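You operate a simulated robot arm through the tools that you are given. There is no shell and no other tool. Be economical: measure what you need, move in short steps, check, and stop when the job is done.

The job below is to be done with a simulated two-armed robot. You get a single attempt, and the scene is never put back.

Task
Wipe up the spill on the top of the long processor with the rag and put it back.

The check looks at the end state, three seconds after you hand in, the way a careful person would. Anything else that was tipped, shoved, dropped, spilled or broken makes it a failure.

Robot
Two 7-joint arms with two-finger grippers on one trunk, on a base that drives. Base frame: it is fixed to the floor where the robot stands at the start and does not move with it; the origin is under the middle of the robot, x ahead of it, y to its left, z up; the surface under the hand at the start is at about z = 1.037. Units: m, degrees, N and s.
The left shoulder is at the start at [0.078, 0.151, 0.988], the right one opposite. With the tool pointing down near the work surface each hand reaches from about 0.1 to 0.72 m from the robot's upright axis, wherever it stands, measured 20 degrees to its own side. Payload 2.54 kg a hand.
The TCP of each hand is the grasp point between the finger pads, 0.03 m short of the fingertips. In the tool frame z runs along the fingers and y along their closing line. Largest opening 0.116 m; the body of the gripper starts 0.095 m behind the TCP.
Orientation is that of the tool frame in the base frame, as [roll, pitch, yaw] about the fixed x, y, z axes, in that order (R = Rz(yaw) Ry(pitch) Rx(roll)). With the fingers straight down and closing along the base's y, the tool's x points along the base's -x, its y along +y and its z along -z.

Tools
- The arms move only by the tool move_arm. It takes "left_steps", "right_steps" or both (then of equal length, played together; a hand with none holds still); each is a list that holds one entry, the list of rows, each a list of 7 numbers: the turn, a rotation vector about the base's x, y, z in degrees, then the shift along the base's x, y, z in m, then the finger opening in m, from 0 to 0.116. In form: [[[rx, ry, rz, tx, ty, tz, fingers], ...]]. A call has 1 to 20 rows; each row shifts and turns the commanded pose from where the row before left it. Rows are played at 5 a second. More than 0.05 m and 8.6 degrees between two rows, or a gripper value outside its range, and nothing of the call is played. Where a pose cannot be reached the arm comes as near as it can. A force on the tool above 40 N (or 10 N above the force at the start of the call, whichever is more), or a blocked arm, ends the call early, and 0.2 s more pass. The fingers move at their own pace (about 0.072 m/s each) and stop on an object; they squeeze with about 30 N. The grip force told is the motor's: it shows also when the fingers shut on nothing. Time passes only in rows, and 0.2 s behind the last, so rows that do not move let the fingers close. It gives the time, the measured TCP pose, the force on the tool (base axes), the opening and the grip force at its end, in the units of the frame above (readings bear some noise), with the torque about the TCP (base axes, N m) and any sound that the robot's microphone picked up, and new pictures: "show" is both (left out), scene, wrist or none (wrist: the cameras of the hands that moved).
- Cameras (640 x 400 px; columns grow to the right, rows downward): "scene" is now at [0.1579, 0.0131, 1.1574]; the picture's right is [0.13, -0.99, 0.00], its down [-0.05, -0.01, -1.00] and it looks along [0.99, 0.13, -0.05] (base axes); focal length 217 px, centre (320, 200). "left" rides on the left gripper at [0.069, 0.015, -0.122] in its tool frame; the picture's right is [-0.21, 0.98, 0.00], its down [-0.83, -0.18, -0.53] and it looks along [-0.52, -0.11, 0.85] (tool axes); focal length 251 px, centre (320, 200). "right" rides on the right gripper at [0.069, -0.015, -0.122] in its tool frame; the picture's right is [0.21, 0.98, 0.00], its down [-0.83, 0.18, -0.53] and it looks along [-0.52, 0.12, 0.85] (tool axes); focal length 251 px, centre (320, 200). There is no depth. A picture from a camera that has moved, and an enlarged one, comes with that camera's place and axes in the base frame and with its lens.
- move_column(by): slides the trunk up (or, below 0, down) by that many m; the arms and the scene camera ride with it, the base frame stays. It gives what a move gives, with no picture.
- drive_base(legs): drives the robot by 1 to 6 legs, each [ahead, left, turn to the left] in m, m and degrees, along the robot's own axes; the way and the turn of a leg run together, so that a leg with both is an arc; at most 1.5 m and 180 degrees a leg. The arms and the cameras ride along, it lands a little off, and it stops where it bumps. It gives what a move gives, and a new picture of the scene camera.
- turn_head(pan, tilt): turns the head with the scene camera to pan (to the left, within 80 degrees either way) and tilt (down, from -29 to 69), counted from straight ahead of the robot. It gives what a move gives, and a new picture of the scene camera.
- inspect(camera, box): a new picture of the part [left, top, right, bottom] of that camera's present view, enlarged. The clock stands still meanwhile.
- job_done(): hands the job in; it is judged then, once.

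Work in short steps. Places have to be worked out from the pictures, the camera data and where the tool is seen: move nearer, look again, correct. Check each grasp and each placing, and mend what went wrong. You have 120 turns and 260 pictures in all, those below and enlarged ones among them. Open the grippers and draw the arms clear of the work before you hand the job in, unless the task says otherwise; then end with one line.

The tools are called after "Call:" by a JSON object that holds its "op" and its "data". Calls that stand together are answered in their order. move_arm: Moves the arms, as the interface text tells. Its arguments: {"type":"object","properties":{"left_steps":{"type":"array","items":{"type":"array","items":{"type":"array","items":{"type":"number"}}}},"right_steps":{"type":"array","items":{"type":"array","items":{"type":"array","items":{"type":"number"}}}},"show":{"type":"string","enum":["both","scene","wrist","none"]}},"required":[]} The other tools are called the same way: move_column (by) slides the trunk up or down; drive_base (legs) drives the base; turn_head (pan, tilt) turns the head that bears the scene camera; inspect (camera, box) takes an enlarged picture of a part of a camera's view; job_done () hands the job in.

At the start:

```text
time_s: 0.0
left_position: [0.3298, 0.2386, 0.9999]
left_ee_rot: [179.9, 0.0, -179.9]
left_contact_force: [-0.4, 0.5, -0.1]
left_wrist_torque: [-0.02, -0.02, 0.04]
left_grip_width: 0.1159
left_gripper_force: 0.1
right_position: [0.3978, -0.0883, 1.1973]
right_ee_rot: [-180.0, 0.0, 180.0]
right_contact_force: [-0.2, -0.2, -0.9]
right_wrist_torque: [-0.04, 0.03, 0.04]
right_grip_width: 0.1161
right_gripper_force: 0.0
trunk travel left (down, up): [-0.225, 0.064]
robot x, y, heading: [-0.0005, 0.001, 0.0]
head pan, tilt: [7.4, 2.8]
```

scene: 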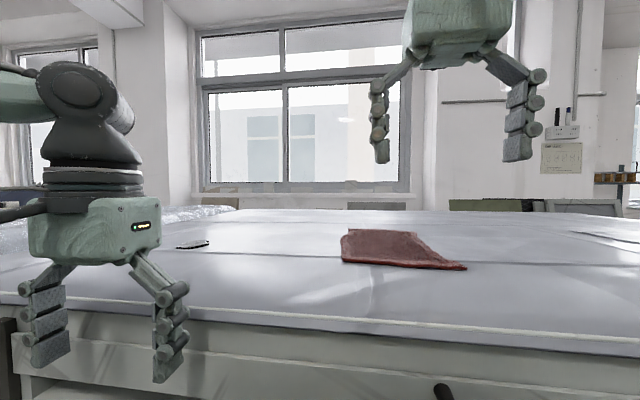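
right: 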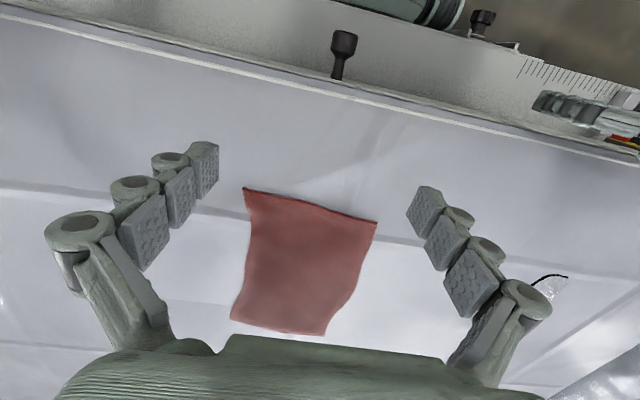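
left: 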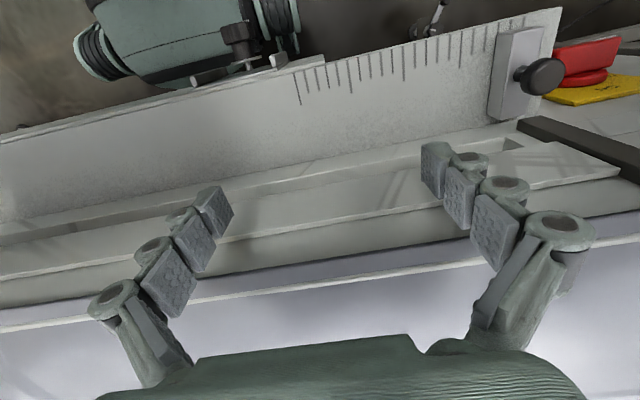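

The rag lies on a white worktop ahead, but I don't yet see the spill. I'll tilt the head down and look around.

Call:
{"op": "turn_head", "data": {"pan": 0, "tilt": 35}}

Call:
{"op": "turn_head", "data": {"pan": 60, "tilt": 20}}

Call:
{"op": "turn_head", "data": {"pan": -60, "tilt": 20}}

```text
time_s: 1.0
left_position: [0.3293, 0.2384, 1.0]
left_ee_rot: [-179.9, 0.0, -179.8]
left_contact_force: [0.1, -0.4, 0.3]
left_wrist_torque: [-0.02, 0.01, 0.0]
left_grip_width: 0.1158
left_gripper_force: 0.0
right_position: [0.3986, -0.0878, 1.1981]
right_ee_rot: [-180.0, -0.1, 180.0]
right_contact_force: [-0.7, -0.1, 0.6]
right_wrist_torque: [0.01, -0.02, 0.03]
right_grip_width: 0.1161
right_gripper_force: 0.0
trunk travel left (down, up): [-0.225, 0.064]
robot x, y, heading: [-0.0029, -0.0014, 0.2]
head pan, tilt: [0.0, 35.0]
camera scene: at [0.1557, 0.0014, 1.1056], right [0.0, -1.0, 0.0], down [-0.57, 0.0, -0.82], along [0.82, 0.0, -0.57], focal length 217 px, centre (320, 200)
```

scene: 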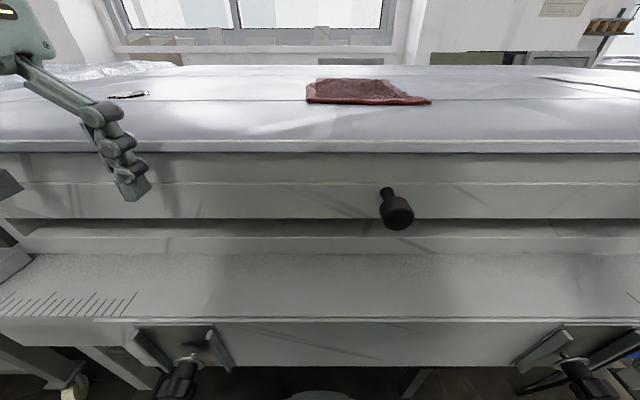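

```text
time_s: 2.3
left_position: [0.3302, 0.2385, 1.0004]
left_ee_rot: [-180.0, 0.0, -179.9]
left_contact_force: [0.3, 0.4, -0.1]
left_wrist_torque: [-0.01, 0.03, -0.02]
left_grip_width: 0.1159
left_gripper_force: 0.0
right_position: [0.3975, -0.0892, 1.1981]
right_ee_rot: [-180.0, 0.0, -180.0]
right_contact_force: [-0.6, 0.0, 0.2]
right_wrist_torque: [0.01, -0.01, -0.01]
right_grip_width: 0.1163
right_gripper_force: 0.0
trunk travel left (down, up): [-0.225, 0.064]
robot x, y, heading: [-0.0009, 0.0001, 0.0]
head pan, tilt: [60.0, 20.0]
camera scene: at [0.1142, 0.082, 1.1294], right [0.87, -0.5, 0.0], down [-0.17, -0.3, -0.94], along [0.47, 0.81, -0.34], focal length 217 px, centre (320, 200)
```

scene: 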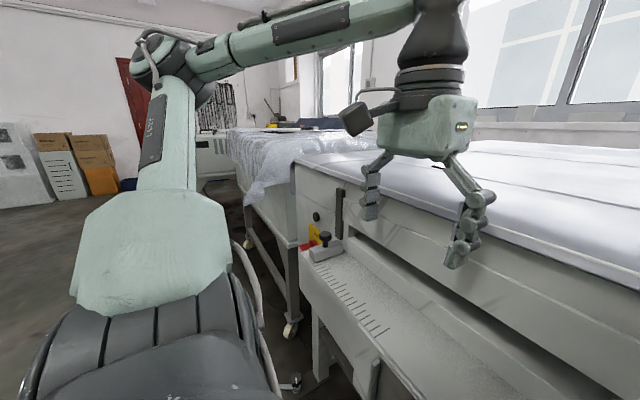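

```text
time_s: 4.3
left_position: [0.3316, 0.2392, 0.9998]
left_ee_rot: [179.9, 0.0, 180.0]
left_contact_force: [-0.1, 0.3, -0.3]
left_wrist_torque: [-0.01, 0.0, -0.02]
left_grip_width: 0.1159
left_gripper_force: 0.1
right_position: [0.3982, -0.0884, 1.1974]
right_ee_rot: [-180.0, 0.0, 180.0]
right_contact_force: [0.9, -0.5, -0.6]
right_wrist_torque: [-0.03, -0.02, 0.0]
right_grip_width: 0.1161
right_gripper_force: 0.2
trunk travel left (down, up): [-0.225, 0.064]
robot x, y, heading: [-0.0, -0.0007, -0.1]
head pan, tilt: [-60.0, 20.0]
camera scene: at [0.1142, -0.0792, 1.1294], right [-0.87, -0.5, 0.0], down [-0.17, 0.3, -0.94], along [0.47, -0.81, -0.34], focal length 217 px, centre (320, 200)
```

scene: 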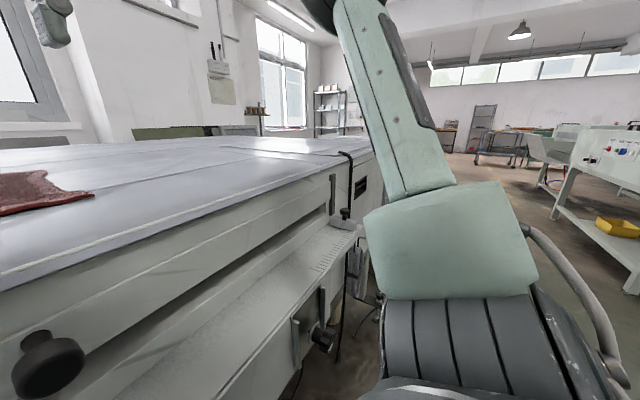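

The processor is the long white machine ahead. There are two candidate marks, a dark-edged patch to the left and lines to the right, so I'll raise the trunk and look closer.

Call:
{"op": "move_column", "data": {"by": 0.06}}

Call:
{"op": "turn_head", "data": {"pan": 0, "tilt": 15}}

Call:
{"op": "inspect", "data": {"camera": "scene", "box": [0, 130, 320, 330]}}

Call:
{"op": "inspect", "data": {"camera": "scene", "box": [320, 130, 640, 330]}}

Call:
{"op": "inspect", "data": {"camera": "right", "box": [0, 0, 640, 400]}}

```text
time_s: 5.3
left_position: [0.33, 0.2387, 1.0597]
left_ee_rot: [-180.0, 0.0, -179.9]
left_contact_force: [-0.3, 0.5, 1.6]
left_wrist_torque: [-0.03, 0.01, 0.0]
left_grip_width: 0.1159
left_gripper_force: 0.1
right_position: [0.3973, -0.089, 1.2574]
right_ee_rot: [179.9, 0.0, -180.0]
right_contact_force: [0.2, -0.7, 0.1]
right_wrist_torque: [0.02, 0.04, 0.02]
right_grip_width: 0.116
right_gripper_force: 0.1
trunk travel left (down, up): [-0.285, 0.004]
robot x, y, heading: [-0.0022, 0.0006, 0.1]
head pan, tilt: [-60.0, 20.0]
```

```text
time_s: 6.6
left_position: [0.3309, 0.2391, 1.0601]
left_ee_rot: [-180.0, 0.1, -179.9]
left_contact_force: [0.0, -0.1, 0.2]
left_wrist_torque: [0.02, 0.0, 0.0]
left_grip_width: 0.116
left_gripper_force: 0.0
right_position: [0.3972, -0.0881, 1.2568]
right_ee_rot: [-180.0, 0.0, -180.0]
right_contact_force: [0.3, -0.1, -0.8]
right_wrist_torque: [-0.01, 0.01, 0.01]
right_grip_width: 0.1161
right_gripper_force: 0.1
trunk travel left (down, up): [-0.285, 0.004]
robot x, y, heading: [0.0026, -0.0017, 0.1]
head pan, tilt: [0.0, 15.0]
camera scene: at [0.161, 0.0013, 1.1975], right [0.0, -1.0, 0.0], down [-0.26, 0.0, -0.97], along [0.97, 0.0, -0.26], focal length 217 px, centre (320, 200)
```

scene: 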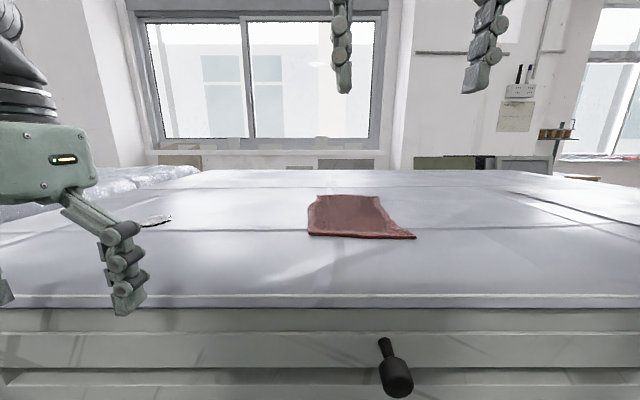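

```text
2.00 times, centred on (160, 230) of scene
camera zoom: at [0.161, 0.0013, 1.1975], right [0.0, -1.0, 0.0], down [-0.26, 0.0, -0.97], along [0.97, 0.0, -0.26], focal length 434 px, centre (640, 140)
```

zoom: 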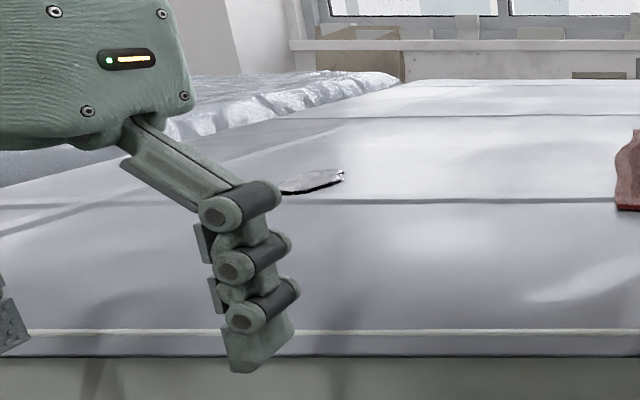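

```text
2.00 times, centred on (480, 230) of scene
camera zoom: at [0.161, 0.0013, 1.1975], right [0.0, -1.0, 0.0], down [-0.26, 0.0, -0.97], along [0.97, 0.0, -0.26], focal length 434 px, centre (0, 140)
```

zoom: 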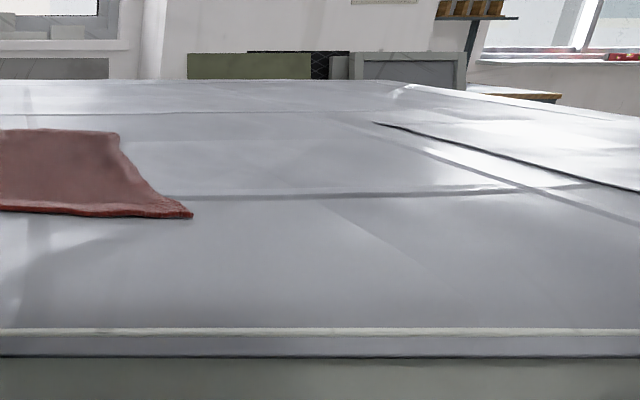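

```text
1.00 times, centred on (320, 200) of right (not enlarged: the box is as wide or as high as the picture)
camera zoom: at [0.3278, -0.1032, 1.3776], right [-0.21, 0.98, 0.0], down [0.83, 0.18, 0.53], along [0.52, 0.12, -0.85], focal length 251 px, centre (320, 200)
```

zoom: 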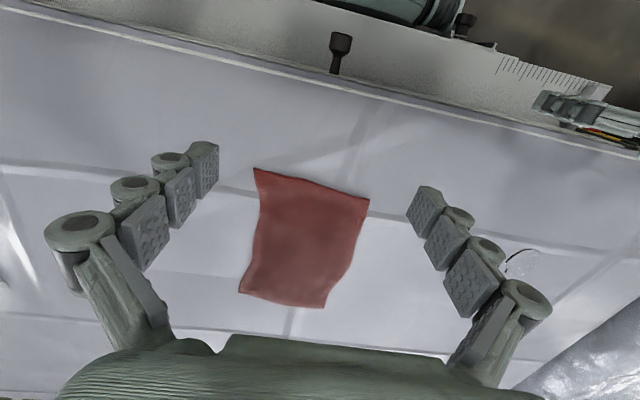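

The silvery puddle at about (0.59, 0.36) looks like the spill; the rag is about 0.19 x 0.29 m, centred near (0.64, -0.07). I'll raise the left hand and look at the puddle from closer.

Call:
{"op": "move_arm", "data": {"left_steps": [[[0, 0, 0, 0, 0, 0.04, 0.116], [0, 0, 0, 0, 0, 0.04, 0.116], [0, 0, 0, 0.03, 0, 0.04, 0.116], [0, 0, 0, 0.04, 0.02, 0, 0.116], [0, 0, 0, 0.04, 0.02, 0, 0.116], [0, 0, 0, 0.02, 0.02, 0, 0.116]]], "show": "both"}}

```text
time_s: 8.0
left_position: [0.4585, 0.2995, 1.1807]
left_ee_rot: [179.9, 0.0, -179.9]
left_contact_force: [0.3, 0.2, 0.8]
left_wrist_torque: [0.0, 0.03, 0.0]
left_grip_width: 0.116
left_gripper_force: 0.0
right_position: [0.397, -0.0877, 1.2573]
right_ee_rot: [180.0, 0.0, -180.0]
right_contact_force: [-0.1, 0.8, -0.2]
right_wrist_torque: [-0.03, 0.01, 0.02]
right_grip_width: 0.1161
right_gripper_force: 0.0
trunk travel left (down, up): [-0.285, 0.004]
robot x, y, heading: [0.0011, 0.0008, 0.1]
head pan, tilt: [0.0, 15.0]
camera scene: at [0.1612, 0.0019, 1.1975], right [0.0, -1.0, 0.0], down [-0.26, 0.0, -0.97], along [0.97, 0.0, -0.26], focal length 217 px, centre (320, 200)
camera left: at [0.3897, 0.3141, 1.3028], right [0.21, 0.98, 0.0], down [0.83, -0.18, 0.53], along [0.52, -0.11, -0.85], focal length 251 px, centre (320, 200)
```

scene: 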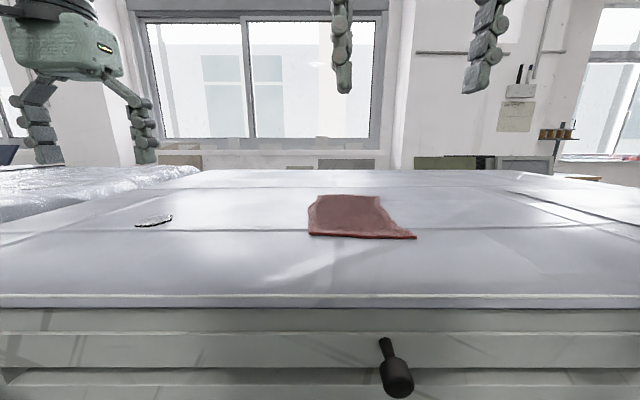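
left: 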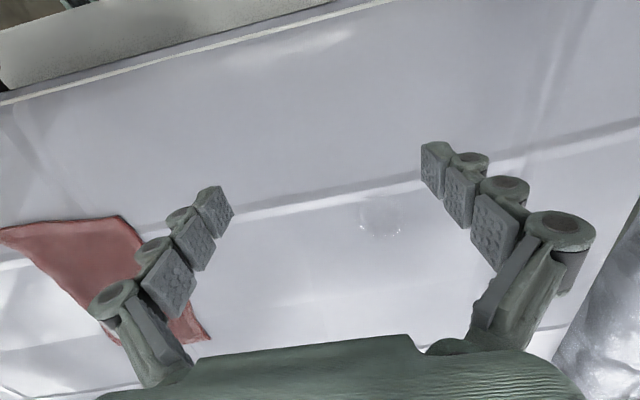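

The spill is a clear puddle about 6–7 cm across at (0.59, 0.35). I'll pull the right hand off to the right and bring the left hand over the rag.

Call:
{"op": "move_arm", "data": {"right_steps": [[[0, 0, 0, -0.01, -0.03, 0, 0.06], [0, 0, 0, -0.01, -0.03, 0, 0.06], [0, 0, 0, -0.01, -0.03, 0, 0.06], [0, 0, 0, -0.01, -0.03, 0, 0.06], [0, 0, 0, -0.01, -0.03, 0, 0.06], [0, 0, 0, -0.01, -0.03, 0, 0.06], [0, 0, 0, 0, -0.03, 0, 0.06], [0, 0, 0, 0, -0.03, 0, 0.06], [0, 0, 0, 0, -0.03, 0, 0.06], [0, 0, 0, 0, 0, 0, 0.06], [0, 0, 0, 0, 0, 0, 0.06], [0, 0, 0, 0, 0, 0, 0.06]]], "left_steps": [[[0, 0, 0, 0, 0, 0, 0.06], [0, 0, 0, 0, 0, 0, 0.06], [0, 0, 0, 0.015, -0.037, 0, 0.06], [0, 0, 0, 0.015, -0.037, 0, 0.06], [0, 0, 0, 0.015, -0.037, 0, 0.06], [0, 0, 0, 0.015, -0.037, 0, 0.06], [0, 0, 0, 0.015, -0.037, 0, 0.06], [0, 0, 0, 0.015, -0.037, 0, 0.06], [0, 0, 0, 0.015, -0.037, 0, 0.06], [0, 0, 0, 0.015, -0.037, 0, 0.06], [0, 0, 0, 0.015, -0.037, 0, 0.06], [0, 0, 0, 0.015, -0.037, 0, 0.06]]]}}

```text
time_s: 10.6
left_position: [0.4962, 0.1252, 1.1189]
left_ee_rot: [-179.9, 0.0, -179.9]
left_contact_force: [-0.5, 0.9, 0.0]
left_wrist_torque: [-0.01, 0.0, 0.01]
left_grip_width: 0.0599
left_gripper_force: 0.0
left hand out of reach, approached as far as the arm can: row 6, 7, 8, 9, 10, 11, 12
right_position: [0.3887, -0.3128, 1.2012]
right_ee_rot: [-179.9, 0.0, 179.9]
right_contact_force: [-0.1, -0.9, 0.3]
right_wrist_torque: [0.01, -0.02, -0.03]
right_grip_width: 0.0601
right_gripper_force: 0.1
right hand out of reach, approached as far as the arm can: row 5, 6, 7, 8, 9
trunk travel left (down, up): [-0.285, 0.004]
robot x, y, heading: [-0.0012, 0.0003, -0.1]
head pan, tilt: [0.0, 15.0]
camera scene: at [0.161, 0.0014, 1.1976], right [0.0, -1.0, 0.0], down [-0.26, 0.0, -0.97], along [0.97, 0.0, -0.26], focal length 217 px, centre (320, 200)
camera right: at [0.3187, -0.3275, 1.321], right [-0.21, 0.98, 0.0], down [0.83, 0.18, 0.53], along [0.52, 0.12, -0.85], focal length 251 px, centre (320, 200)
camera left: at [0.4283, 0.1415, 1.2404], right [0.21, 0.98, 0.0], down [0.83, -0.18, 0.53], along [0.52, -0.11, -0.85], focal length 251 px, centre (320, 200)
```

scene: 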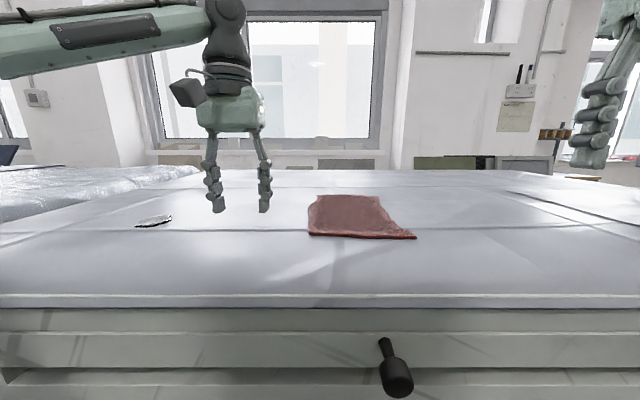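
right: 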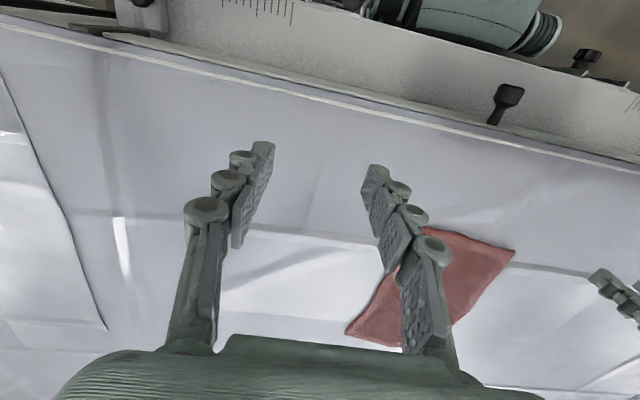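
left: 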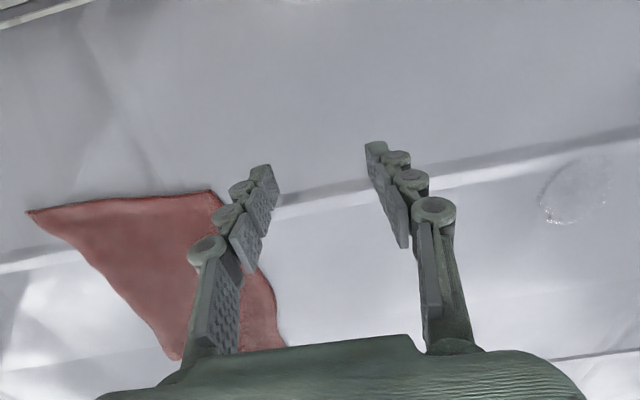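

The left arm came up short at that height, though reach should grow lower down. I'll test reach forward at the current height, clear of everything.

Call:
{"op": "move_arm", "data": {"left_steps": [[[0, 0, 0, 0, 0, 0, 0.06], [0, 0, 0, 0.03, 0, 0, 0.06], [0, 0, 0, 0.03, 0, 0, 0.06], [0, 0, 0, 0, -0.04, 0, 0.06], [0, 0, 0, 0, -0.04, 0, 0.06], [0, 0, 0, 0, 0, 0, 0.06]]], "show": "none"}}

```text
time_s: 12.0
left_position: [0.5069, 0.1253, 1.0993]
left_ee_rot: [-179.9, 0.1, -179.8]
left_contact_force: [0.7, 0.0, 0.9]
left_wrist_torque: [0.02, -0.01, 0.01]
left_grip_width: 0.0603
left_gripper_force: 0.1
left hand out of reach, approached as far as the arm can: row 2, 3, 4, 5
right_position: [0.3883, -0.3131, 1.2004]
right_ee_rot: [-180.0, 0.0, -180.0]
right_contact_force: [-0.4, -0.6, 0.4]
right_wrist_torque: [0.02, 0.02, -0.01]
right_grip_width: 0.06
right_gripper_force: 0.0
trunk travel left (down, up): [-0.285, 0.004]
robot x, y, heading: [-0.0001, -0.0017, -0.1]
head pan, tilt: [0.0, 15.0]
```

Reach is tight here. I'll test farther out along the arm's favoured direction, about 20° to the left, at z about 1.10.

Call:
{"op": "move_arm", "data": {"left_steps": [[[0, 0, 0, -0.01, 0.04, 0, 0.06], [0, 0, 0, 0, 0.04, 0, 0.06], [0, 0, 0, 0, 0.04, 0, 0.06], [0, 0, 0, 0.03, 0, 0, 0.06], [0, 0, 0, 0.03, 0, 0, 0.06], [0, 0, 0, 0.03, 0, 0, 0.06], [0, 0, 0, 0.03, 0, 0, 0.06], [0, 0, 0, 0, 0, 0, 0.06]]], "show": "scene"}}

```text
time_s: 13.8
left_position: [0.6169, 0.2449, 1.1018]
left_ee_rot: [179.9, 0.2, -179.7]
left_contact_force: [0.2, -0.2, 0.6]
left_wrist_torque: [0.04, -0.04, -0.02]
left_grip_width: 0.0598
left_gripper_force: 0.1
right_position: [0.3879, -0.3118, 1.2011]
right_ee_rot: [180.0, 0.1, 180.0]
right_contact_force: [0.2, 0.2, -0.7]
right_wrist_torque: [-0.01, -0.02, 0.03]
right_grip_width: 0.0602
right_gripper_force: 0.0
trunk travel left (down, up): [-0.285, 0.004]
robot x, y, heading: [-0.0003, -0.0017, 0.1]
head pan, tilt: [0.0, 15.0]
camera scene: at [0.1598, 0.0011, 1.1978], right [0.0, -1.0, 0.0], down [-0.26, 0.0, -0.97], along [0.97, 0.0, -0.26], focal length 217 px, centre (320, 200)
```

scene: 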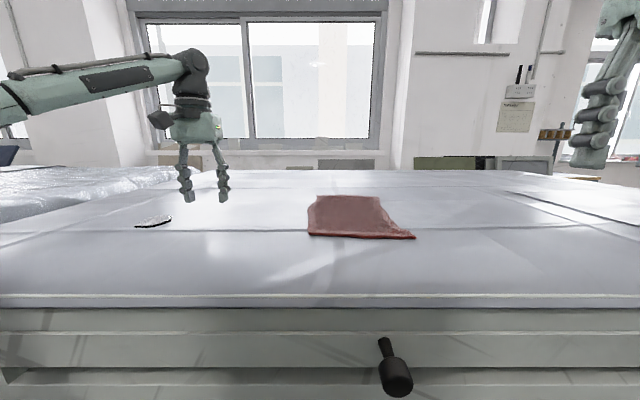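

The limit seems to be inward wrist rotation rather than distance. I'll turn the tool clockwise about 40° and try reaching inward again.

Call:
{"op": "move_arm", "data": {"left_steps": [[[0, 0, -8, -0.01, 0, 0, 0.06], [0, 0, -8, -0.01, 0, 0, 0.06], [0, 0, -8, -0.01, 0, 0, 0.06], [0, 0, -8, 0, 0, 0, 0.06], [0, 0, -8, 0, 0, 0, 0.06], [0, 0, 0, 0, -0.04, 0, 0.06], [0, 0, 0, 0, -0.04, 0, 0.06], [0, 0, 0, 0, -0.04, 0, 0.06], [0, 0, 0, 0, -0.04, 0, 0.06], [0, 0, 0, 0, -0.04, 0, 0.06], [0, 0, 0, 0, -0.03, 0, 0.06], [0, 0, 0, 0, 0, 0, 0.06]]], "show": "scene"}}

```text
time_s: 16.4
left_position: [0.5341, 0.1418, 1.0949]
left_ee_rot: [180.0, 0.0, 140.1]
left_contact_force: [-0.3, 0.1, 0.3]
left_wrist_torque: [0.02, -0.01, 0.01]
left_grip_width: 0.0602
left_gripper_force: 0.1
left hand out of reach, approached as far as the arm can: row 7, 8, 9, 10, 11
right_position: [0.3877, -0.3136, 1.1996]
right_ee_rot: [180.0, 0.1, 180.0]
right_contact_force: [-0.7, -0.3, 0.7]
right_wrist_torque: [0.02, 0.01, -0.03]
right_grip_width: 0.0601
right_gripper_force: 0.1
trunk travel left (down, up): [-0.285, 0.004]
robot x, y, heading: [0.0001, 0.0035, 0.1]
head pan, tilt: [0.0, 15.0]
camera scene: at [0.161, 0.0014, 1.1975], right [0.0, -1.0, 0.0], down [-0.26, 0.0, -0.97], along [0.97, 0.0, -0.26], focal length 217 px, centre (320, 200)
```

scene: 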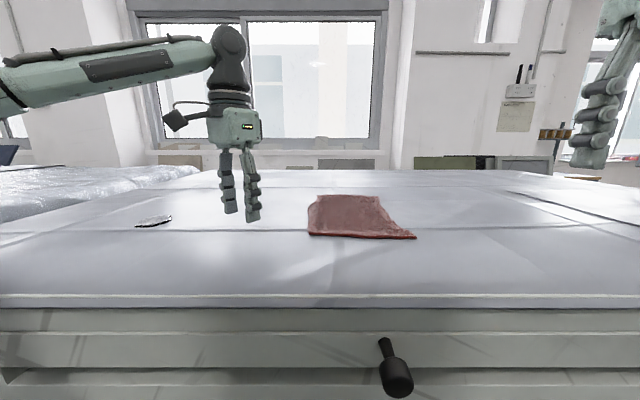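

Turning the tool didn't help, so I'll drive the base sideways instead. First I'll put the left hand back in a comfortable pose, then drive 0.32 m to the right.

Call:
{"op": "move_arm", "data": {"left_steps": [[[0, 0, 8, 0, 0.03, 0.01, 0.06], [0, 0, 8, 0, 0.03, 0.01, 0.06], [0, 0, 8, 0, 0.03, 0.01, 0.06], [0, 0, 8, 0.01, 0.01, 0, 0.06], [0, 0, 8, 0.01, 0, 0, 0.06], [0, 0, 0, 0, 0, 0, 0.06]]], "show": "none"}}

Call:
{"op": "drive_base", "data": {"legs": [[0, -0.32, 0]]}}

Call:
{"op": "inspect", "data": {"camera": "left", "box": [0, 0, 640, 400]}}

```text
time_s: 17.8
left_position: [0.5538, 0.241, 1.1266]
left_ee_rot: [-180.0, 0.2, -179.8]
left_contact_force: [0.4, 0.1, 0.8]
left_wrist_torque: [-0.02, -0.01, 0.02]
left_grip_width: 0.0601
left_gripper_force: 0.1
right_position: [0.3889, -0.3126, 1.2011]
right_ee_rot: [180.0, 0.0, 180.0]
right_contact_force: [-0.5, 0.8, -0.2]
right_wrist_torque: [0.0, 0.0, 0.02]
right_grip_width: 0.0599
right_gripper_force: 0.0
trunk travel left (down, up): [-0.285, 0.004]
robot x, y, heading: [0.002, -0.0009, -0.3]
head pan, tilt: [0.0, 15.0]
```

```text
time_s: 21.4
left_position: [0.5548, -0.0757, 1.1248]
left_ee_rot: [-180.0, 0.0, 180.0]
left_contact_force: [-0.1, 0.5, -0.8]
left_wrist_torque: [0.0, 0.03, 0.01]
left_grip_width: 0.0598
left_gripper_force: 0.0
right_position: [0.3871, -0.6299, 1.2]
right_ee_rot: [179.9, 0.0, 179.9]
right_contact_force: [-0.3, 0.4, -0.3]
right_wrist_torque: [0.01, -0.03, -0.01]
right_grip_width: 0.0601
right_gripper_force: 0.1
trunk travel left (down, up): [-0.285, 0.004]
robot x, y, heading: [-0.0001, -0.3153, 0.1]
head pan, tilt: [0.0, 15.0]
camera scene: at [0.1607, -0.3151, 1.1976], right [0.0, -1.0, 0.0], down [-0.26, 0.0, -0.97], along [0.97, 0.0, -0.26], focal length 217 px, centre (320, 200)
```

scene: 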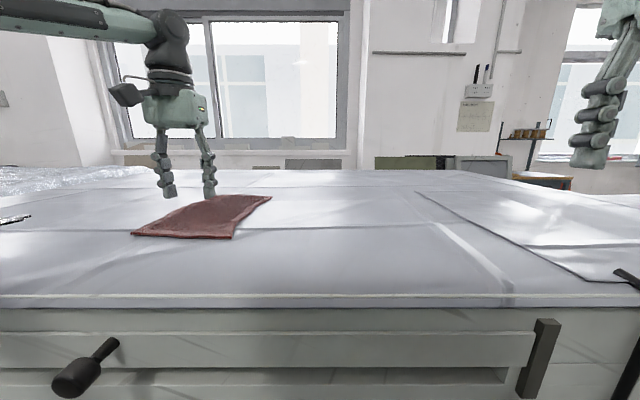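

```text
1.00 times, centred on (320, 200) of left (not enlarged: the box is as wide or as high as the picture)
camera zoom: at [0.4852, -0.0609, 1.249], right [0.21, 0.98, 0.0], down [0.83, -0.18, 0.53], along [0.52, -0.11, -0.85], focal length 251 px, centre (320, 200)
```

zoom: 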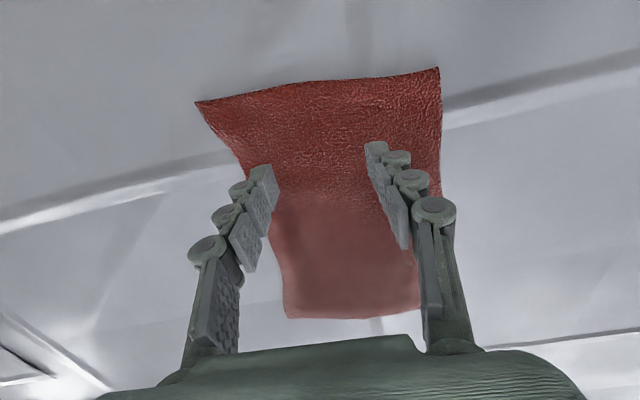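

The rag spans x 0.505–0.81 and y -0.17 to 0.02. I'll go to x = 0.62 and lower until the fingertips touch, watching the force.

Call:
{"op": "move_arm", "data": {"left_steps": [[[0, 0, 0, 0.035, 0, -0.015, 0.06], [0, 0, 0, 0.03, 0, -0.015, 0.06], [0, 0, 0, 0, 0, -0.01, 0.06], [0, 0, 0, 0, 0, -0.005, 0.06], [0, 0, 0, 0, 0, -0.004, 0.06], [0, 0, 0, 0, 0, -0.003, 0.06]]], "show": "wrist"}}

```text
time_s: 22.8
left_position: [0.6164, -0.0774, 1.0751]
left_ee_rot: [-179.9, 0.0, -180.0]
left_contact_force: [-0.3, 0.6, 0.0]
left_wrist_torque: [0.0, 0.0, -0.01]
left_grip_width: 0.0598
left_gripper_force: 0.0
left hand out of reach, approached as far as the arm can: row 2
right_position: [0.389, -0.6293, 1.2001]
right_ee_rot: [179.9, 0.0, 179.9]
right_contact_force: [0.0, 0.5, 0.0]
right_wrist_torque: [0.0, 0.0, 0.04]
right_grip_width: 0.06
right_gripper_force: 0.1
trunk travel left (down, up): [-0.285, 0.004]
robot x, y, heading: [-0.0004, -0.3153, 0.1]
head pan, tilt: [0.0, 15.0]
camera left: at [0.5481, -0.0618, 1.1981], right [0.21, 0.98, 0.0], down [0.83, -0.18, 0.53], along [0.52, -0.12, -0.85], focal length 251 px, centre (320, 200)
```

left: 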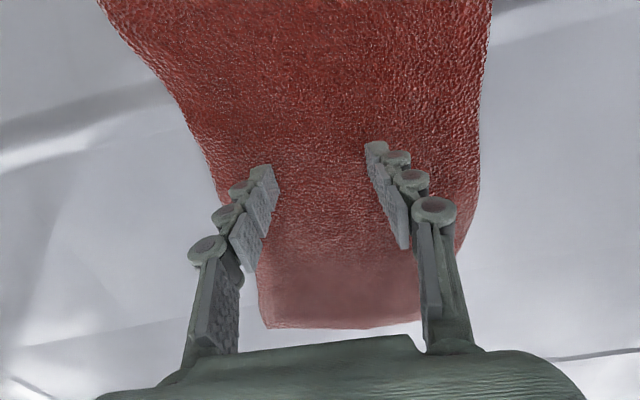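

Tips are at about z = 1.045 with no contact yet. I'll keep going down in small steps.

Call:
{"op": "move_arm", "data": {"left_steps": [[[0, 0, 0, 0, 0, -0.003, 0.06], [0, 0, 0, 0, 0, -0.002, 0.06], [0, 0, 0, 0, 0, -0.002, 0.06], [0, 0, 0, 0, 0, 0, 0.06]]], "show": "none"}}

```text
time_s: 23.8
left_position: [0.6167, -0.0779, 1.0692]
left_ee_rot: [-179.9, 0.2, 180.0]
left_contact_force: [0.0, 0.0, 1.3]
left_wrist_torque: [-0.01, 0.01, 0.01]
left_grip_width: 0.06
left_gripper_force: 0.2
right_position: [0.3886, -0.6286, 1.2004]
right_ee_rot: [-180.0, 0.0, 179.9]
right_contact_force: [0.5, 0.2, 0.1]
right_wrist_torque: [-0.02, 0.0, 0.0]
right_grip_width: 0.06
right_gripper_force: 0.0
trunk travel left (down, up): [-0.285, 0.004]
robot x, y, heading: [0.0015, -0.3169, -0.0]
head pan, tilt: [0.0, 15.0]
```

Slight contact may be starting at about 1.3 N. I'll press a little more and close the fingers.

Call:
{"op": "move_arm", "data": {"left_steps": [[[0, 0, 0, 0, 0, -0.002, 0.06], [0, 0, 0, 0, 0, -0.001, 0.06], [0, 0, 0, 0, 0, -0.001, 0.06], [0, 0, 0, 0, 0, 0, 0.06]]], "show": "none"}}

Call:
{"op": "move_arm", "data": {"left_steps": [[[0, 0, 0, 0, 0, 0, 0.03], [0, 0, 0, 0, 0, 0, 0.0], [0, 0, 0, 0, 0, 0, 0.0], [0, 0, 0, 0, 0, 0, 0.0]]], "show": "both"}}

```text
time_s: 24.8
left_position: [0.6152, -0.0769, 1.0672]
left_ee_rot: [180.0, 0.4, -180.0]
left_contact_force: [1.5, 0.5, 21.8]
left_wrist_torque: [0.12, -0.03, 0.0]
left_grip_width: 0.0601
left_gripper_force: 7.8
right_position: [0.3862, -0.6297, 1.2009]
right_ee_rot: [179.9, 0.1, 179.9]
right_contact_force: [0.3, 0.5, 0.0]
right_wrist_torque: [0.01, 0.0, 0.02]
right_grip_width: 0.06
right_gripper_force: 0.0
trunk travel left (down, up): [-0.285, 0.004]
robot x, y, heading: [0.0008, -0.3177, -0.2]
head pan, tilt: [0.0, 15.0]
```

```text
time_s: 25.8
left_position: [0.6147, -0.0776, 1.0682]
left_ee_rot: [-180.0, 0.3, 180.0]
left_contact_force: [0.1, -0.2, 27.1]
left_wrist_torque: [-0.05, 0.03, 0.01]
left_grip_width: 0.0049
left_gripper_force: 30.0
right_position: [0.3848, -0.6306, 1.2014]
right_ee_rot: [179.9, 0.2, 179.9]
right_contact_force: [-0.3, 1.2, 0.8]
right_wrist_torque: [-0.04, 0.01, 0.0]
right_grip_width: 0.0599
right_gripper_force: 0.0
trunk travel left (down, up): [-0.285, 0.004]
robot x, y, heading: [-0.0007, -0.317, -0.0]
head pan, tilt: [0.0, 15.0]
camera scene: at [0.1582, -0.316, 1.1981], right [0.0, -1.0, 0.0], down [-0.26, 0.0, -0.97], along [0.97, 0.0, -0.26], focal length 217 px, centre (320, 200)
camera left: at [0.5448, -0.063, 1.1897], right [0.21, 0.98, 0.0], down [0.82, -0.18, 0.54], along [0.53, -0.11, -0.84], focal length 251 px, centre (320, 200)
```

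scene: 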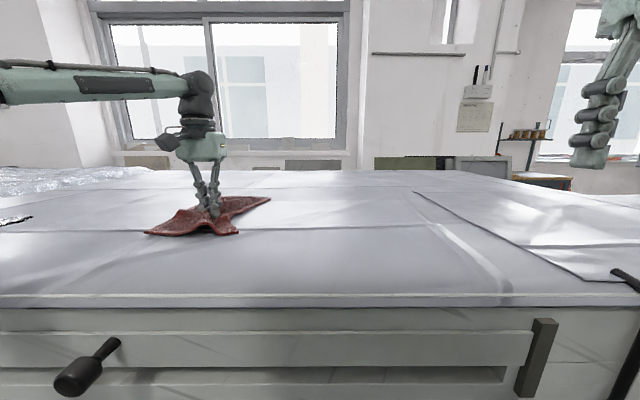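
left: 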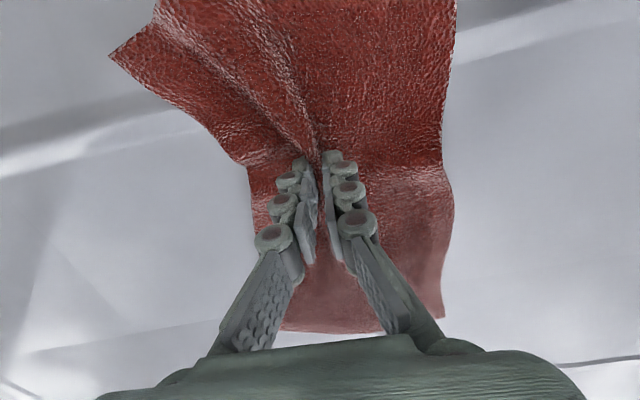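

The pinch holds a fold with an opening of 4.9 mm. I'll ease up slightly and drag the rag low by driving left toward the spill.

Call:
{"op": "move_arm", "data": {"left_steps": [[[0, 0, 0, 0, 0, 0.004, 0.0], [0, 0, 0, 0, 0, 0.004, 0.0], [0, 0, 0, 0, 0, 0, 0.0]]], "show": "none"}}

Call:
{"op": "drive_base", "data": {"legs": [[0, 0.3, 0]]}}

Call:
{"op": "inspect", "data": {"camera": "left", "box": [0, 0, 640, 400]}}

```text
time_s: 26.6
left_position: [0.6155, -0.0777, 1.0724]
left_ee_rot: [-179.9, -0.1, 180.0]
left_contact_force: [-0.9, 0.9, 0.6]
left_wrist_torque: [0.01, 0.01, 0.01]
left_grip_width: 0.0044
left_gripper_force: 29.7
right_position: [0.3878, -0.6291, 1.2006]
right_ee_rot: [-180.0, 0.0, 179.9]
right_contact_force: [-0.4, 0.6, 0.9]
right_wrist_torque: [-0.01, -0.04, 0.02]
right_grip_width: 0.0603
right_gripper_force: 0.0
trunk travel left (down, up): [-0.285, 0.004]
robot x, y, heading: [-0.0014, -0.3113, -0.1]
head pan, tilt: [0.0, 15.0]
```

```text
time_s: 30.1
left_position: [0.6162, 0.224, 1.0732]
left_ee_rot: [180.0, -0.1, -179.8]
left_contact_force: [0.0, 0.8, -0.9]
left_wrist_torque: [0.02, 0.01, 0.01]
left_grip_width: 0.0044
left_gripper_force: 29.8
right_position: [0.3882, -0.3288, 1.1994]
right_ee_rot: [180.0, 0.0, -179.9]
right_contact_force: [-0.7, 0.2, 0.1]
right_wrist_torque: [0.01, -0.01, -0.01]
right_grip_width: 0.0598
right_gripper_force: 0.0
trunk travel left (down, up): [-0.285, 0.004]
robot x, y, heading: [0.0, -0.0195, 0.4]
head pan, tilt: [0.0, 15.0]
camera scene: at [0.1607, -0.0148, 1.1976], right [0.0, -1.0, 0.0], down [-0.26, 0.0, -0.97], along [0.97, 0.0, -0.26], focal length 217 px, centre (320, 200)
```

scene: 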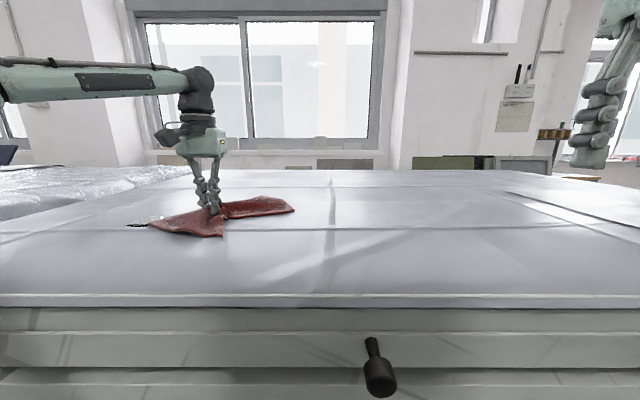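

```text
1.00 times, centred on (320, 200) of left (not enlarged: the box is as wide or as high as the picture)
camera zoom: at [0.547, 0.2393, 1.1952], right [0.21, 0.98, 0.0], down [0.83, -0.18, 0.53], along [0.52, -0.11, -0.85], focal length 251 px, centre (320, 200)
```

zoom: 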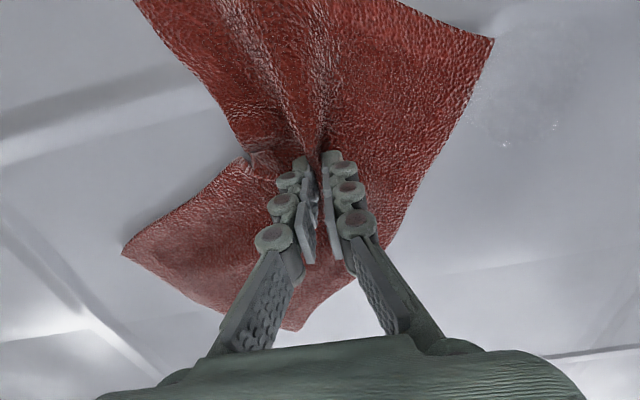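

The rag drags well and sits just beside the puddle. I'll lower to light pressure and sweep in +y across it at x about 0.59.

Call:
{"op": "move_arm", "data": {"left_steps": [[[0, 0, 0, -0.015, 0.02, -0.002, 0.0], [0, 0, 0, -0.01, 0.02, -0.002, 0.0], [0, 0, 0, 0, 0.02, -0.001, 0.0], [0, 0, 0, 0, 0.02, 0, 0.0], [0, 0, 0, 0, 0.02, 0, 0.0], [0, 0, 0, 0, 0.02, 0, 0.0], [0, 0, 0, 0, 0.02, 0, 0.0], [0, 0, 0, 0, 0.02, 0, 0.0], [0, 0, 0, 0, 0, 0, 0.0]]], "show": "both"}}

```text
time_s: 32.1
left_position: [0.5911, 0.3854, 1.0681]
left_ee_rot: [179.9, 0.1, -179.8]
left_contact_force: [-0.1, -1.2, 7.7]
left_wrist_torque: [-0.07, 0.02, -0.01]
left_grip_width: 0.0044
left_gripper_force: 30.2
right_position: [0.3887, -0.3293, 1.2006]
right_ee_rot: [179.9, 0.0, -179.8]
right_contact_force: [-0.3, 0.3, 0.0]
right_wrist_torque: [0.01, 0.02, 0.01]
right_grip_width: 0.0601
right_gripper_force: 0.0
trunk travel left (down, up): [-0.285, 0.004]
robot x, y, heading: [0.0008, -0.0171, -0.0]
head pan, tilt: [0.0, 15.0]
camera scene: at [0.16, -0.0157, 1.1977], right [0.0, -1.0, 0.0], down [-0.26, 0.0, -0.97], along [0.97, 0.0, -0.26], focal length 217 px, centre (320, 200)
camera left: at [0.522, 0.3995, 1.1909], right [0.21, 0.98, 0.0], down [0.83, -0.18, 0.54], along [0.52, -0.11, -0.84], focal length 251 px, centre (320, 200)
```

scene: 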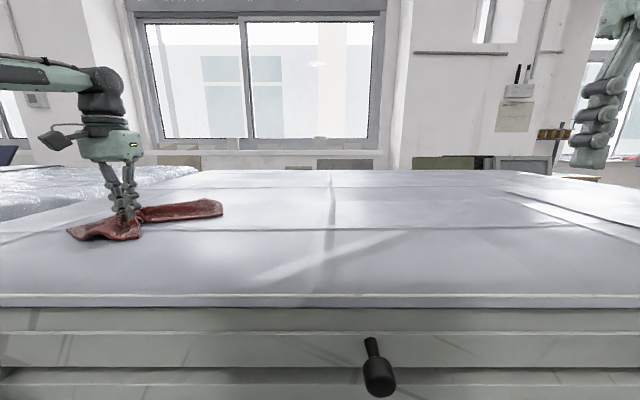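
left: 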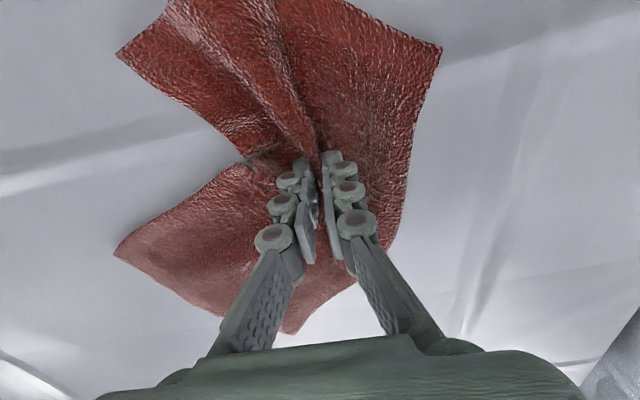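

The rag now covers the spill. I'll scrub in a raster over it at x 0.56–0.62 and y 0.30–0.40.

Call:
{"op": "move_arm", "data": {"left_steps": [[[0, 0, 0, -0.01, -0.015, 0, 0], [0, 0, 0, -0.01, -0.025, 0, 0], [0, 0, 0, 0, -0.025, 0, 0], [0, 0, 0, 0, -0.025, 0, 0], [0, 0, 0, 0.02, 0, 0, 0], [0, 0, 0, 0, 0.03, 0, 0], [0, 0, 0, 0, 0.03, 0, 0], [0, 0, 0, 0, 0.03, 0, 0], [0, 0, 0, 0.02, 0, 0, 0], [0, 0, 0, 0, -0.03, 0, 0], [0, 0, 0, 0, -0.03, 0, 0], [0, 0, 0, 0, -0.03, 0, 0], [0, 0, 0, -0.04, 0.02, 0, 0], [0, 0, 0, 0.04, 0.02, 0, 0], [0, 0, 0, -0.04, 0.02, 0, 0], [0, 0, 0, 0.04, 0.02, 0, 0], [0, 0, 0, -0.02, -0.03, 0, 0], [0, 0, 0, 0, -0.03, 0, 0], [0, 0, 0, 0, -0.03, 0, 0]]], "show": "both"}}

```text
time_s: 36.1
left_position: [0.5888, 0.284, 1.0679]
left_ee_rot: [-180.0, 0.2, -179.8]
left_contact_force: [-0.1, 3.1, 17.3]
left_wrist_torque: [0.14, 0.02, -0.04]
left_grip_width: 0.0045
left_gripper_force: 29.6
right_position: [0.3871, -0.3283, 1.2008]
right_ee_rot: [179.9, 0.1, -179.8]
right_contact_force: [-0.2, 0.0, 0.0]
right_wrist_torque: [0.02, 0.06, -0.01]
right_grip_width: 0.06
right_gripper_force: 0.1
trunk travel left (down, up): [-0.285, 0.004]
robot x, y, heading: [0.0036, -0.0156, 0.1]
head pan, tilt: [0.0, 15.0]
camera scene: at [0.1593, -0.0155, 1.1978], right [0.0, -1.0, 0.0], down [-0.26, 0.0, -0.97], along [0.97, 0.0, -0.26], focal length 217 px, centre (320, 200)
camera left: at [0.5204, 0.2988, 1.1901], right [0.21, 0.98, 0.0], down [0.83, -0.18, 0.54], along [0.52, -0.11, -0.84], focal length 251 px, centre (320, 200)
```

scene: 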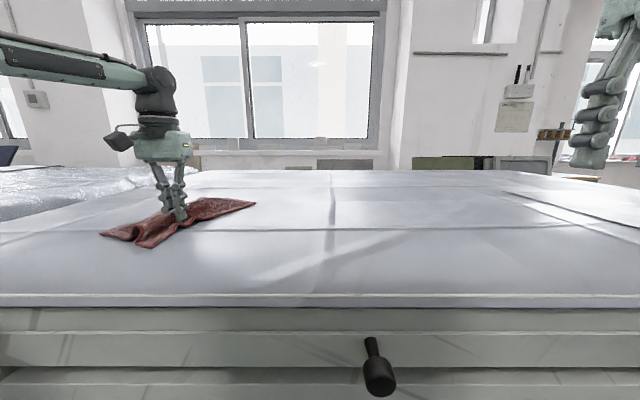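
left: 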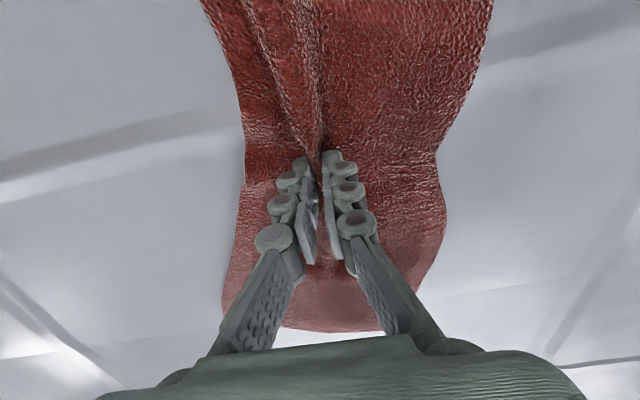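

Now I'll ease the pressure and move the rag away to the right, so I can check where the spill was.

Call:
{"op": "move_arm", "data": {"left_steps": [[[0, 0, 0, 0.01, 0, 0.003, 0], [0, 0, 0, 0.01, -0.02, 0.002, 0], [0, 0, 0, 0, -0.03, 0, 0], [0, 0, 0, 0, -0.02, 0, 0], [0, 0, 0, 0, 0, 0, 0]]], "show": "none"}}

Call:
{"op": "drive_base", "data": {"legs": [[0, -0.12, 0]]}}

Call:
{"op": "inspect", "data": {"camera": "left", "box": [0, 0, 640, 400]}}

Call:
{"op": "inspect", "data": {"camera": "scene", "box": [0, 160, 240, 310]}}

```text
time_s: 37.3
left_position: [0.6111, 0.2148, 1.0728]
left_ee_rot: [179.8, 0.0, -179.8]
left_contact_force: [1.6, 0.1, 0.5]
left_wrist_torque: [0.04, -0.01, -0.02]
left_grip_width: 0.0047
left_gripper_force: 30.9
right_position: [0.3887, -0.3282, 1.2005]
right_ee_rot: [180.0, 0.0, -179.9]
right_contact_force: [0.4, 0.0, 0.0]
right_wrist_torque: [0.01, -0.02, 0.03]
right_grip_width: 0.0596
right_gripper_force: 0.1
trunk travel left (down, up): [-0.285, 0.004]
robot x, y, heading: [0.0, -0.0178, 0.2]
head pan, tilt: [0.0, 15.0]
```

```text
time_s: 39.1
left_position: [0.6116, 0.0933, 1.0728]
left_ee_rot: [-180.0, 0.1, -179.9]
left_contact_force: [-0.4, 0.1, 0.6]
left_wrist_torque: [0.03, -0.02, 0.0]
left_grip_width: 0.0043
left_gripper_force: 29.8
right_position: [0.3878, -0.4501, 1.2009]
right_ee_rot: [179.8, -0.1, 179.9]
right_contact_force: [0.5, -0.2, 0.4]
right_wrist_torque: [0.01, 0.0, -0.01]
right_grip_width: 0.0597
right_gripper_force: 0.1
trunk travel left (down, up): [-0.285, 0.004]
robot x, y, heading: [-0.0005, -0.1373, 0.0]
head pan, tilt: [0.0, 15.0]
camera scene: at [0.1608, -0.1358, 1.1976], right [0.0, -1.0, 0.0], down [-0.26, 0.0, -0.97], along [0.97, 0.0, -0.26], focal length 217 px, centre (320, 200)
```

scene: 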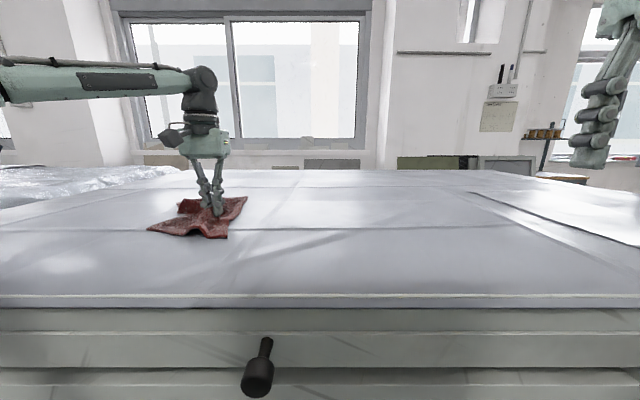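

```text
1.00 times, centred on (320, 200) of left (not enlarged: the box is as wide or as high as the picture)
camera zoom: at [0.5429, 0.1085, 1.1944], right [0.21, 0.98, 0.0], down [0.83, -0.18, 0.53], along [0.52, -0.11, -0.85], focal length 251 px, centre (320, 200)
```

zoom: 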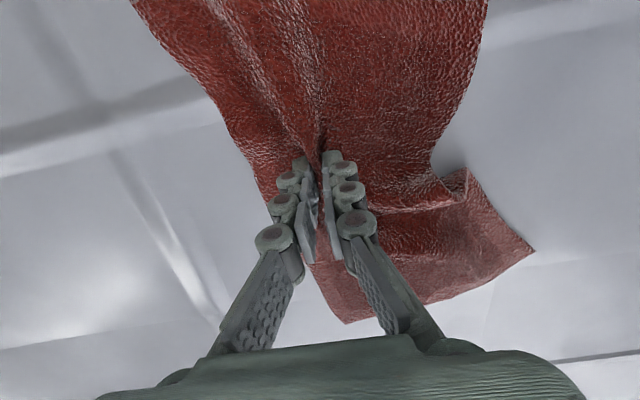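

```text
2.67 times, centred on (120, 235) of scene
camera zoom: at [0.1608, -0.1358, 1.1976], right [0.0, -1.0, 0.0], down [-0.26, 0.0, -0.97], along [0.97, 0.0, -0.26], focal length 579 px, centre (853, 107)
```

zoom: 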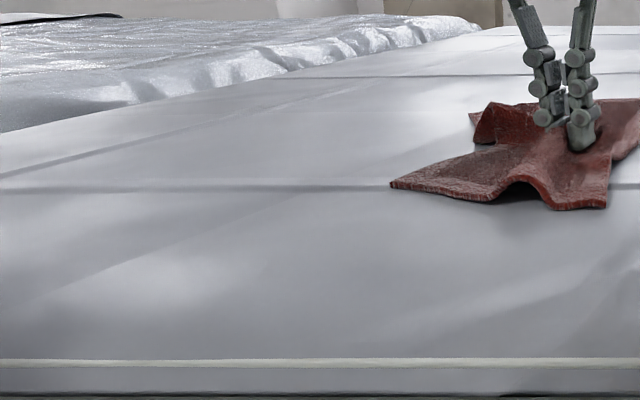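

The table is clear where the spill was. I'll drag the rag back with a slight overshoot to the right, then bring it back left so the trailing cloth straightens.

Call:
{"op": "drive_base", "data": {"legs": [[0, -0.22, 0]]}}

Call:
{"op": "move_arm", "data": {"left_steps": [[[0, 0, 0, 0, 0, 0, 0], [0, 0, 0, 0.0, 0.015, 0, 0], [0, 0, 0, 0, 0.02, 0, 0], [0, 0, 0, 0, 0.015, 0, 0], [0, 0, 0, 0, 0, 0, 0]]], "show": "both"}}

```text
time_s: 41.8
left_position: [0.6114, -0.1295, 1.0722]
left_ee_rot: [-180.0, 0.1, 179.9]
left_contact_force: [0.2, 0.4, -0.5]
left_wrist_torque: [0.05, 0.0, -0.01]
left_grip_width: 0.0046
left_gripper_force: 30.0
right_position: [0.3864, -0.6719, 1.2005]
right_ee_rot: [179.9, 0.0, 179.7]
right_contact_force: [-0.1, -0.6, 0.1]
right_wrist_torque: [0.01, -0.01, 0.01]
right_grip_width: 0.0601
right_gripper_force: 0.0
trunk travel left (down, up): [-0.285, 0.004]
robot x, y, heading: [-0.0012, -0.3654, -0.1]
head pan, tilt: [0.0, 15.0]
camera scene: at [0.1605, -0.3578, 1.1976], right [0.0, -1.0, 0.0], down [-0.26, 0.0, -0.97], along [0.97, 0.0, -0.26], focal length 217 px, centre (320, 200)
```

scene: 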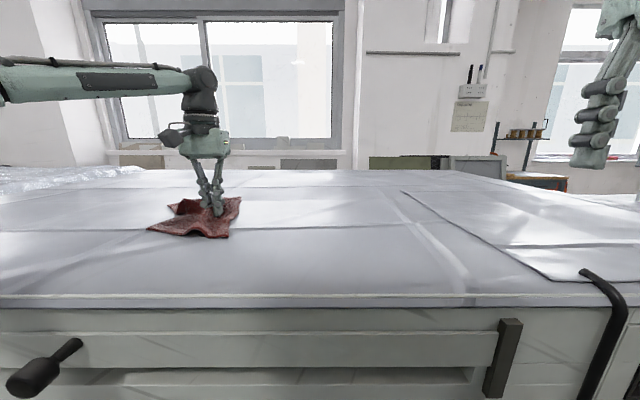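

```text
time_s: 43.0
left_position: [0.6113, -0.0784, 1.0718]
left_ee_rot: [180.0, 0.1, 180.0]
left_contact_force: [-0.5, -0.3, 1.4]
left_wrist_torque: [0.01, -0.01, 0.02]
left_grip_width: 0.0045
left_gripper_force: 30.6
right_position: [0.3867, -0.6727, 1.2008]
right_ee_rot: [179.9, 0.0, 179.8]
right_contact_force: [-0.2, 0.5, -0.4]
right_wrist_torque: [0.01, 0.02, 0.02]
right_grip_width: 0.06
right_gripper_force: 0.2
trunk travel left (down, up): [-0.285, 0.004]
robot x, y, heading: [-0.0004, -0.3599, 0.1]
head pan, tilt: [0.0, 15.0]
camera scene: at [0.1604, -0.3577, 1.1976], right [0.0, -1.0, 0.0], down [-0.26, 0.0, -0.97], along [0.97, 0.0, -0.26], focal length 217 px, centre (320, 200)
camera left: at [0.5432, -0.0638, 1.1931], right [0.22, 0.98, 0.0], down [0.82, -0.18, 0.53], along [0.52, -0.12, -0.84], focal length 251 px, centre (320, 200)
```

scene: 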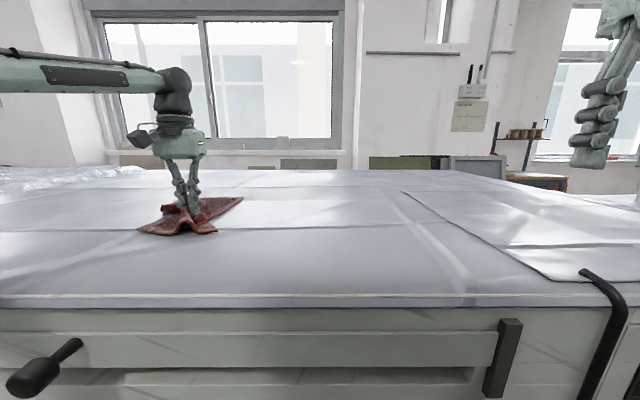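
left: 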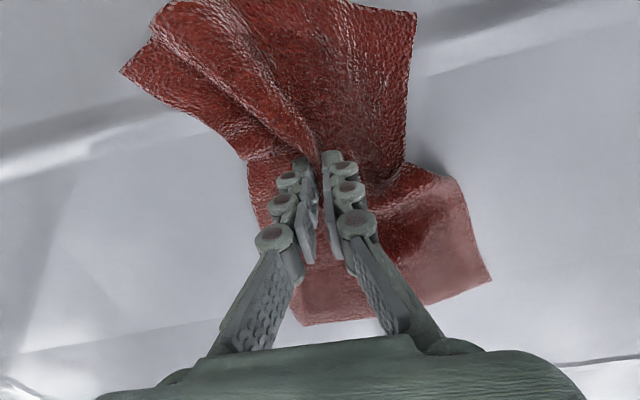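

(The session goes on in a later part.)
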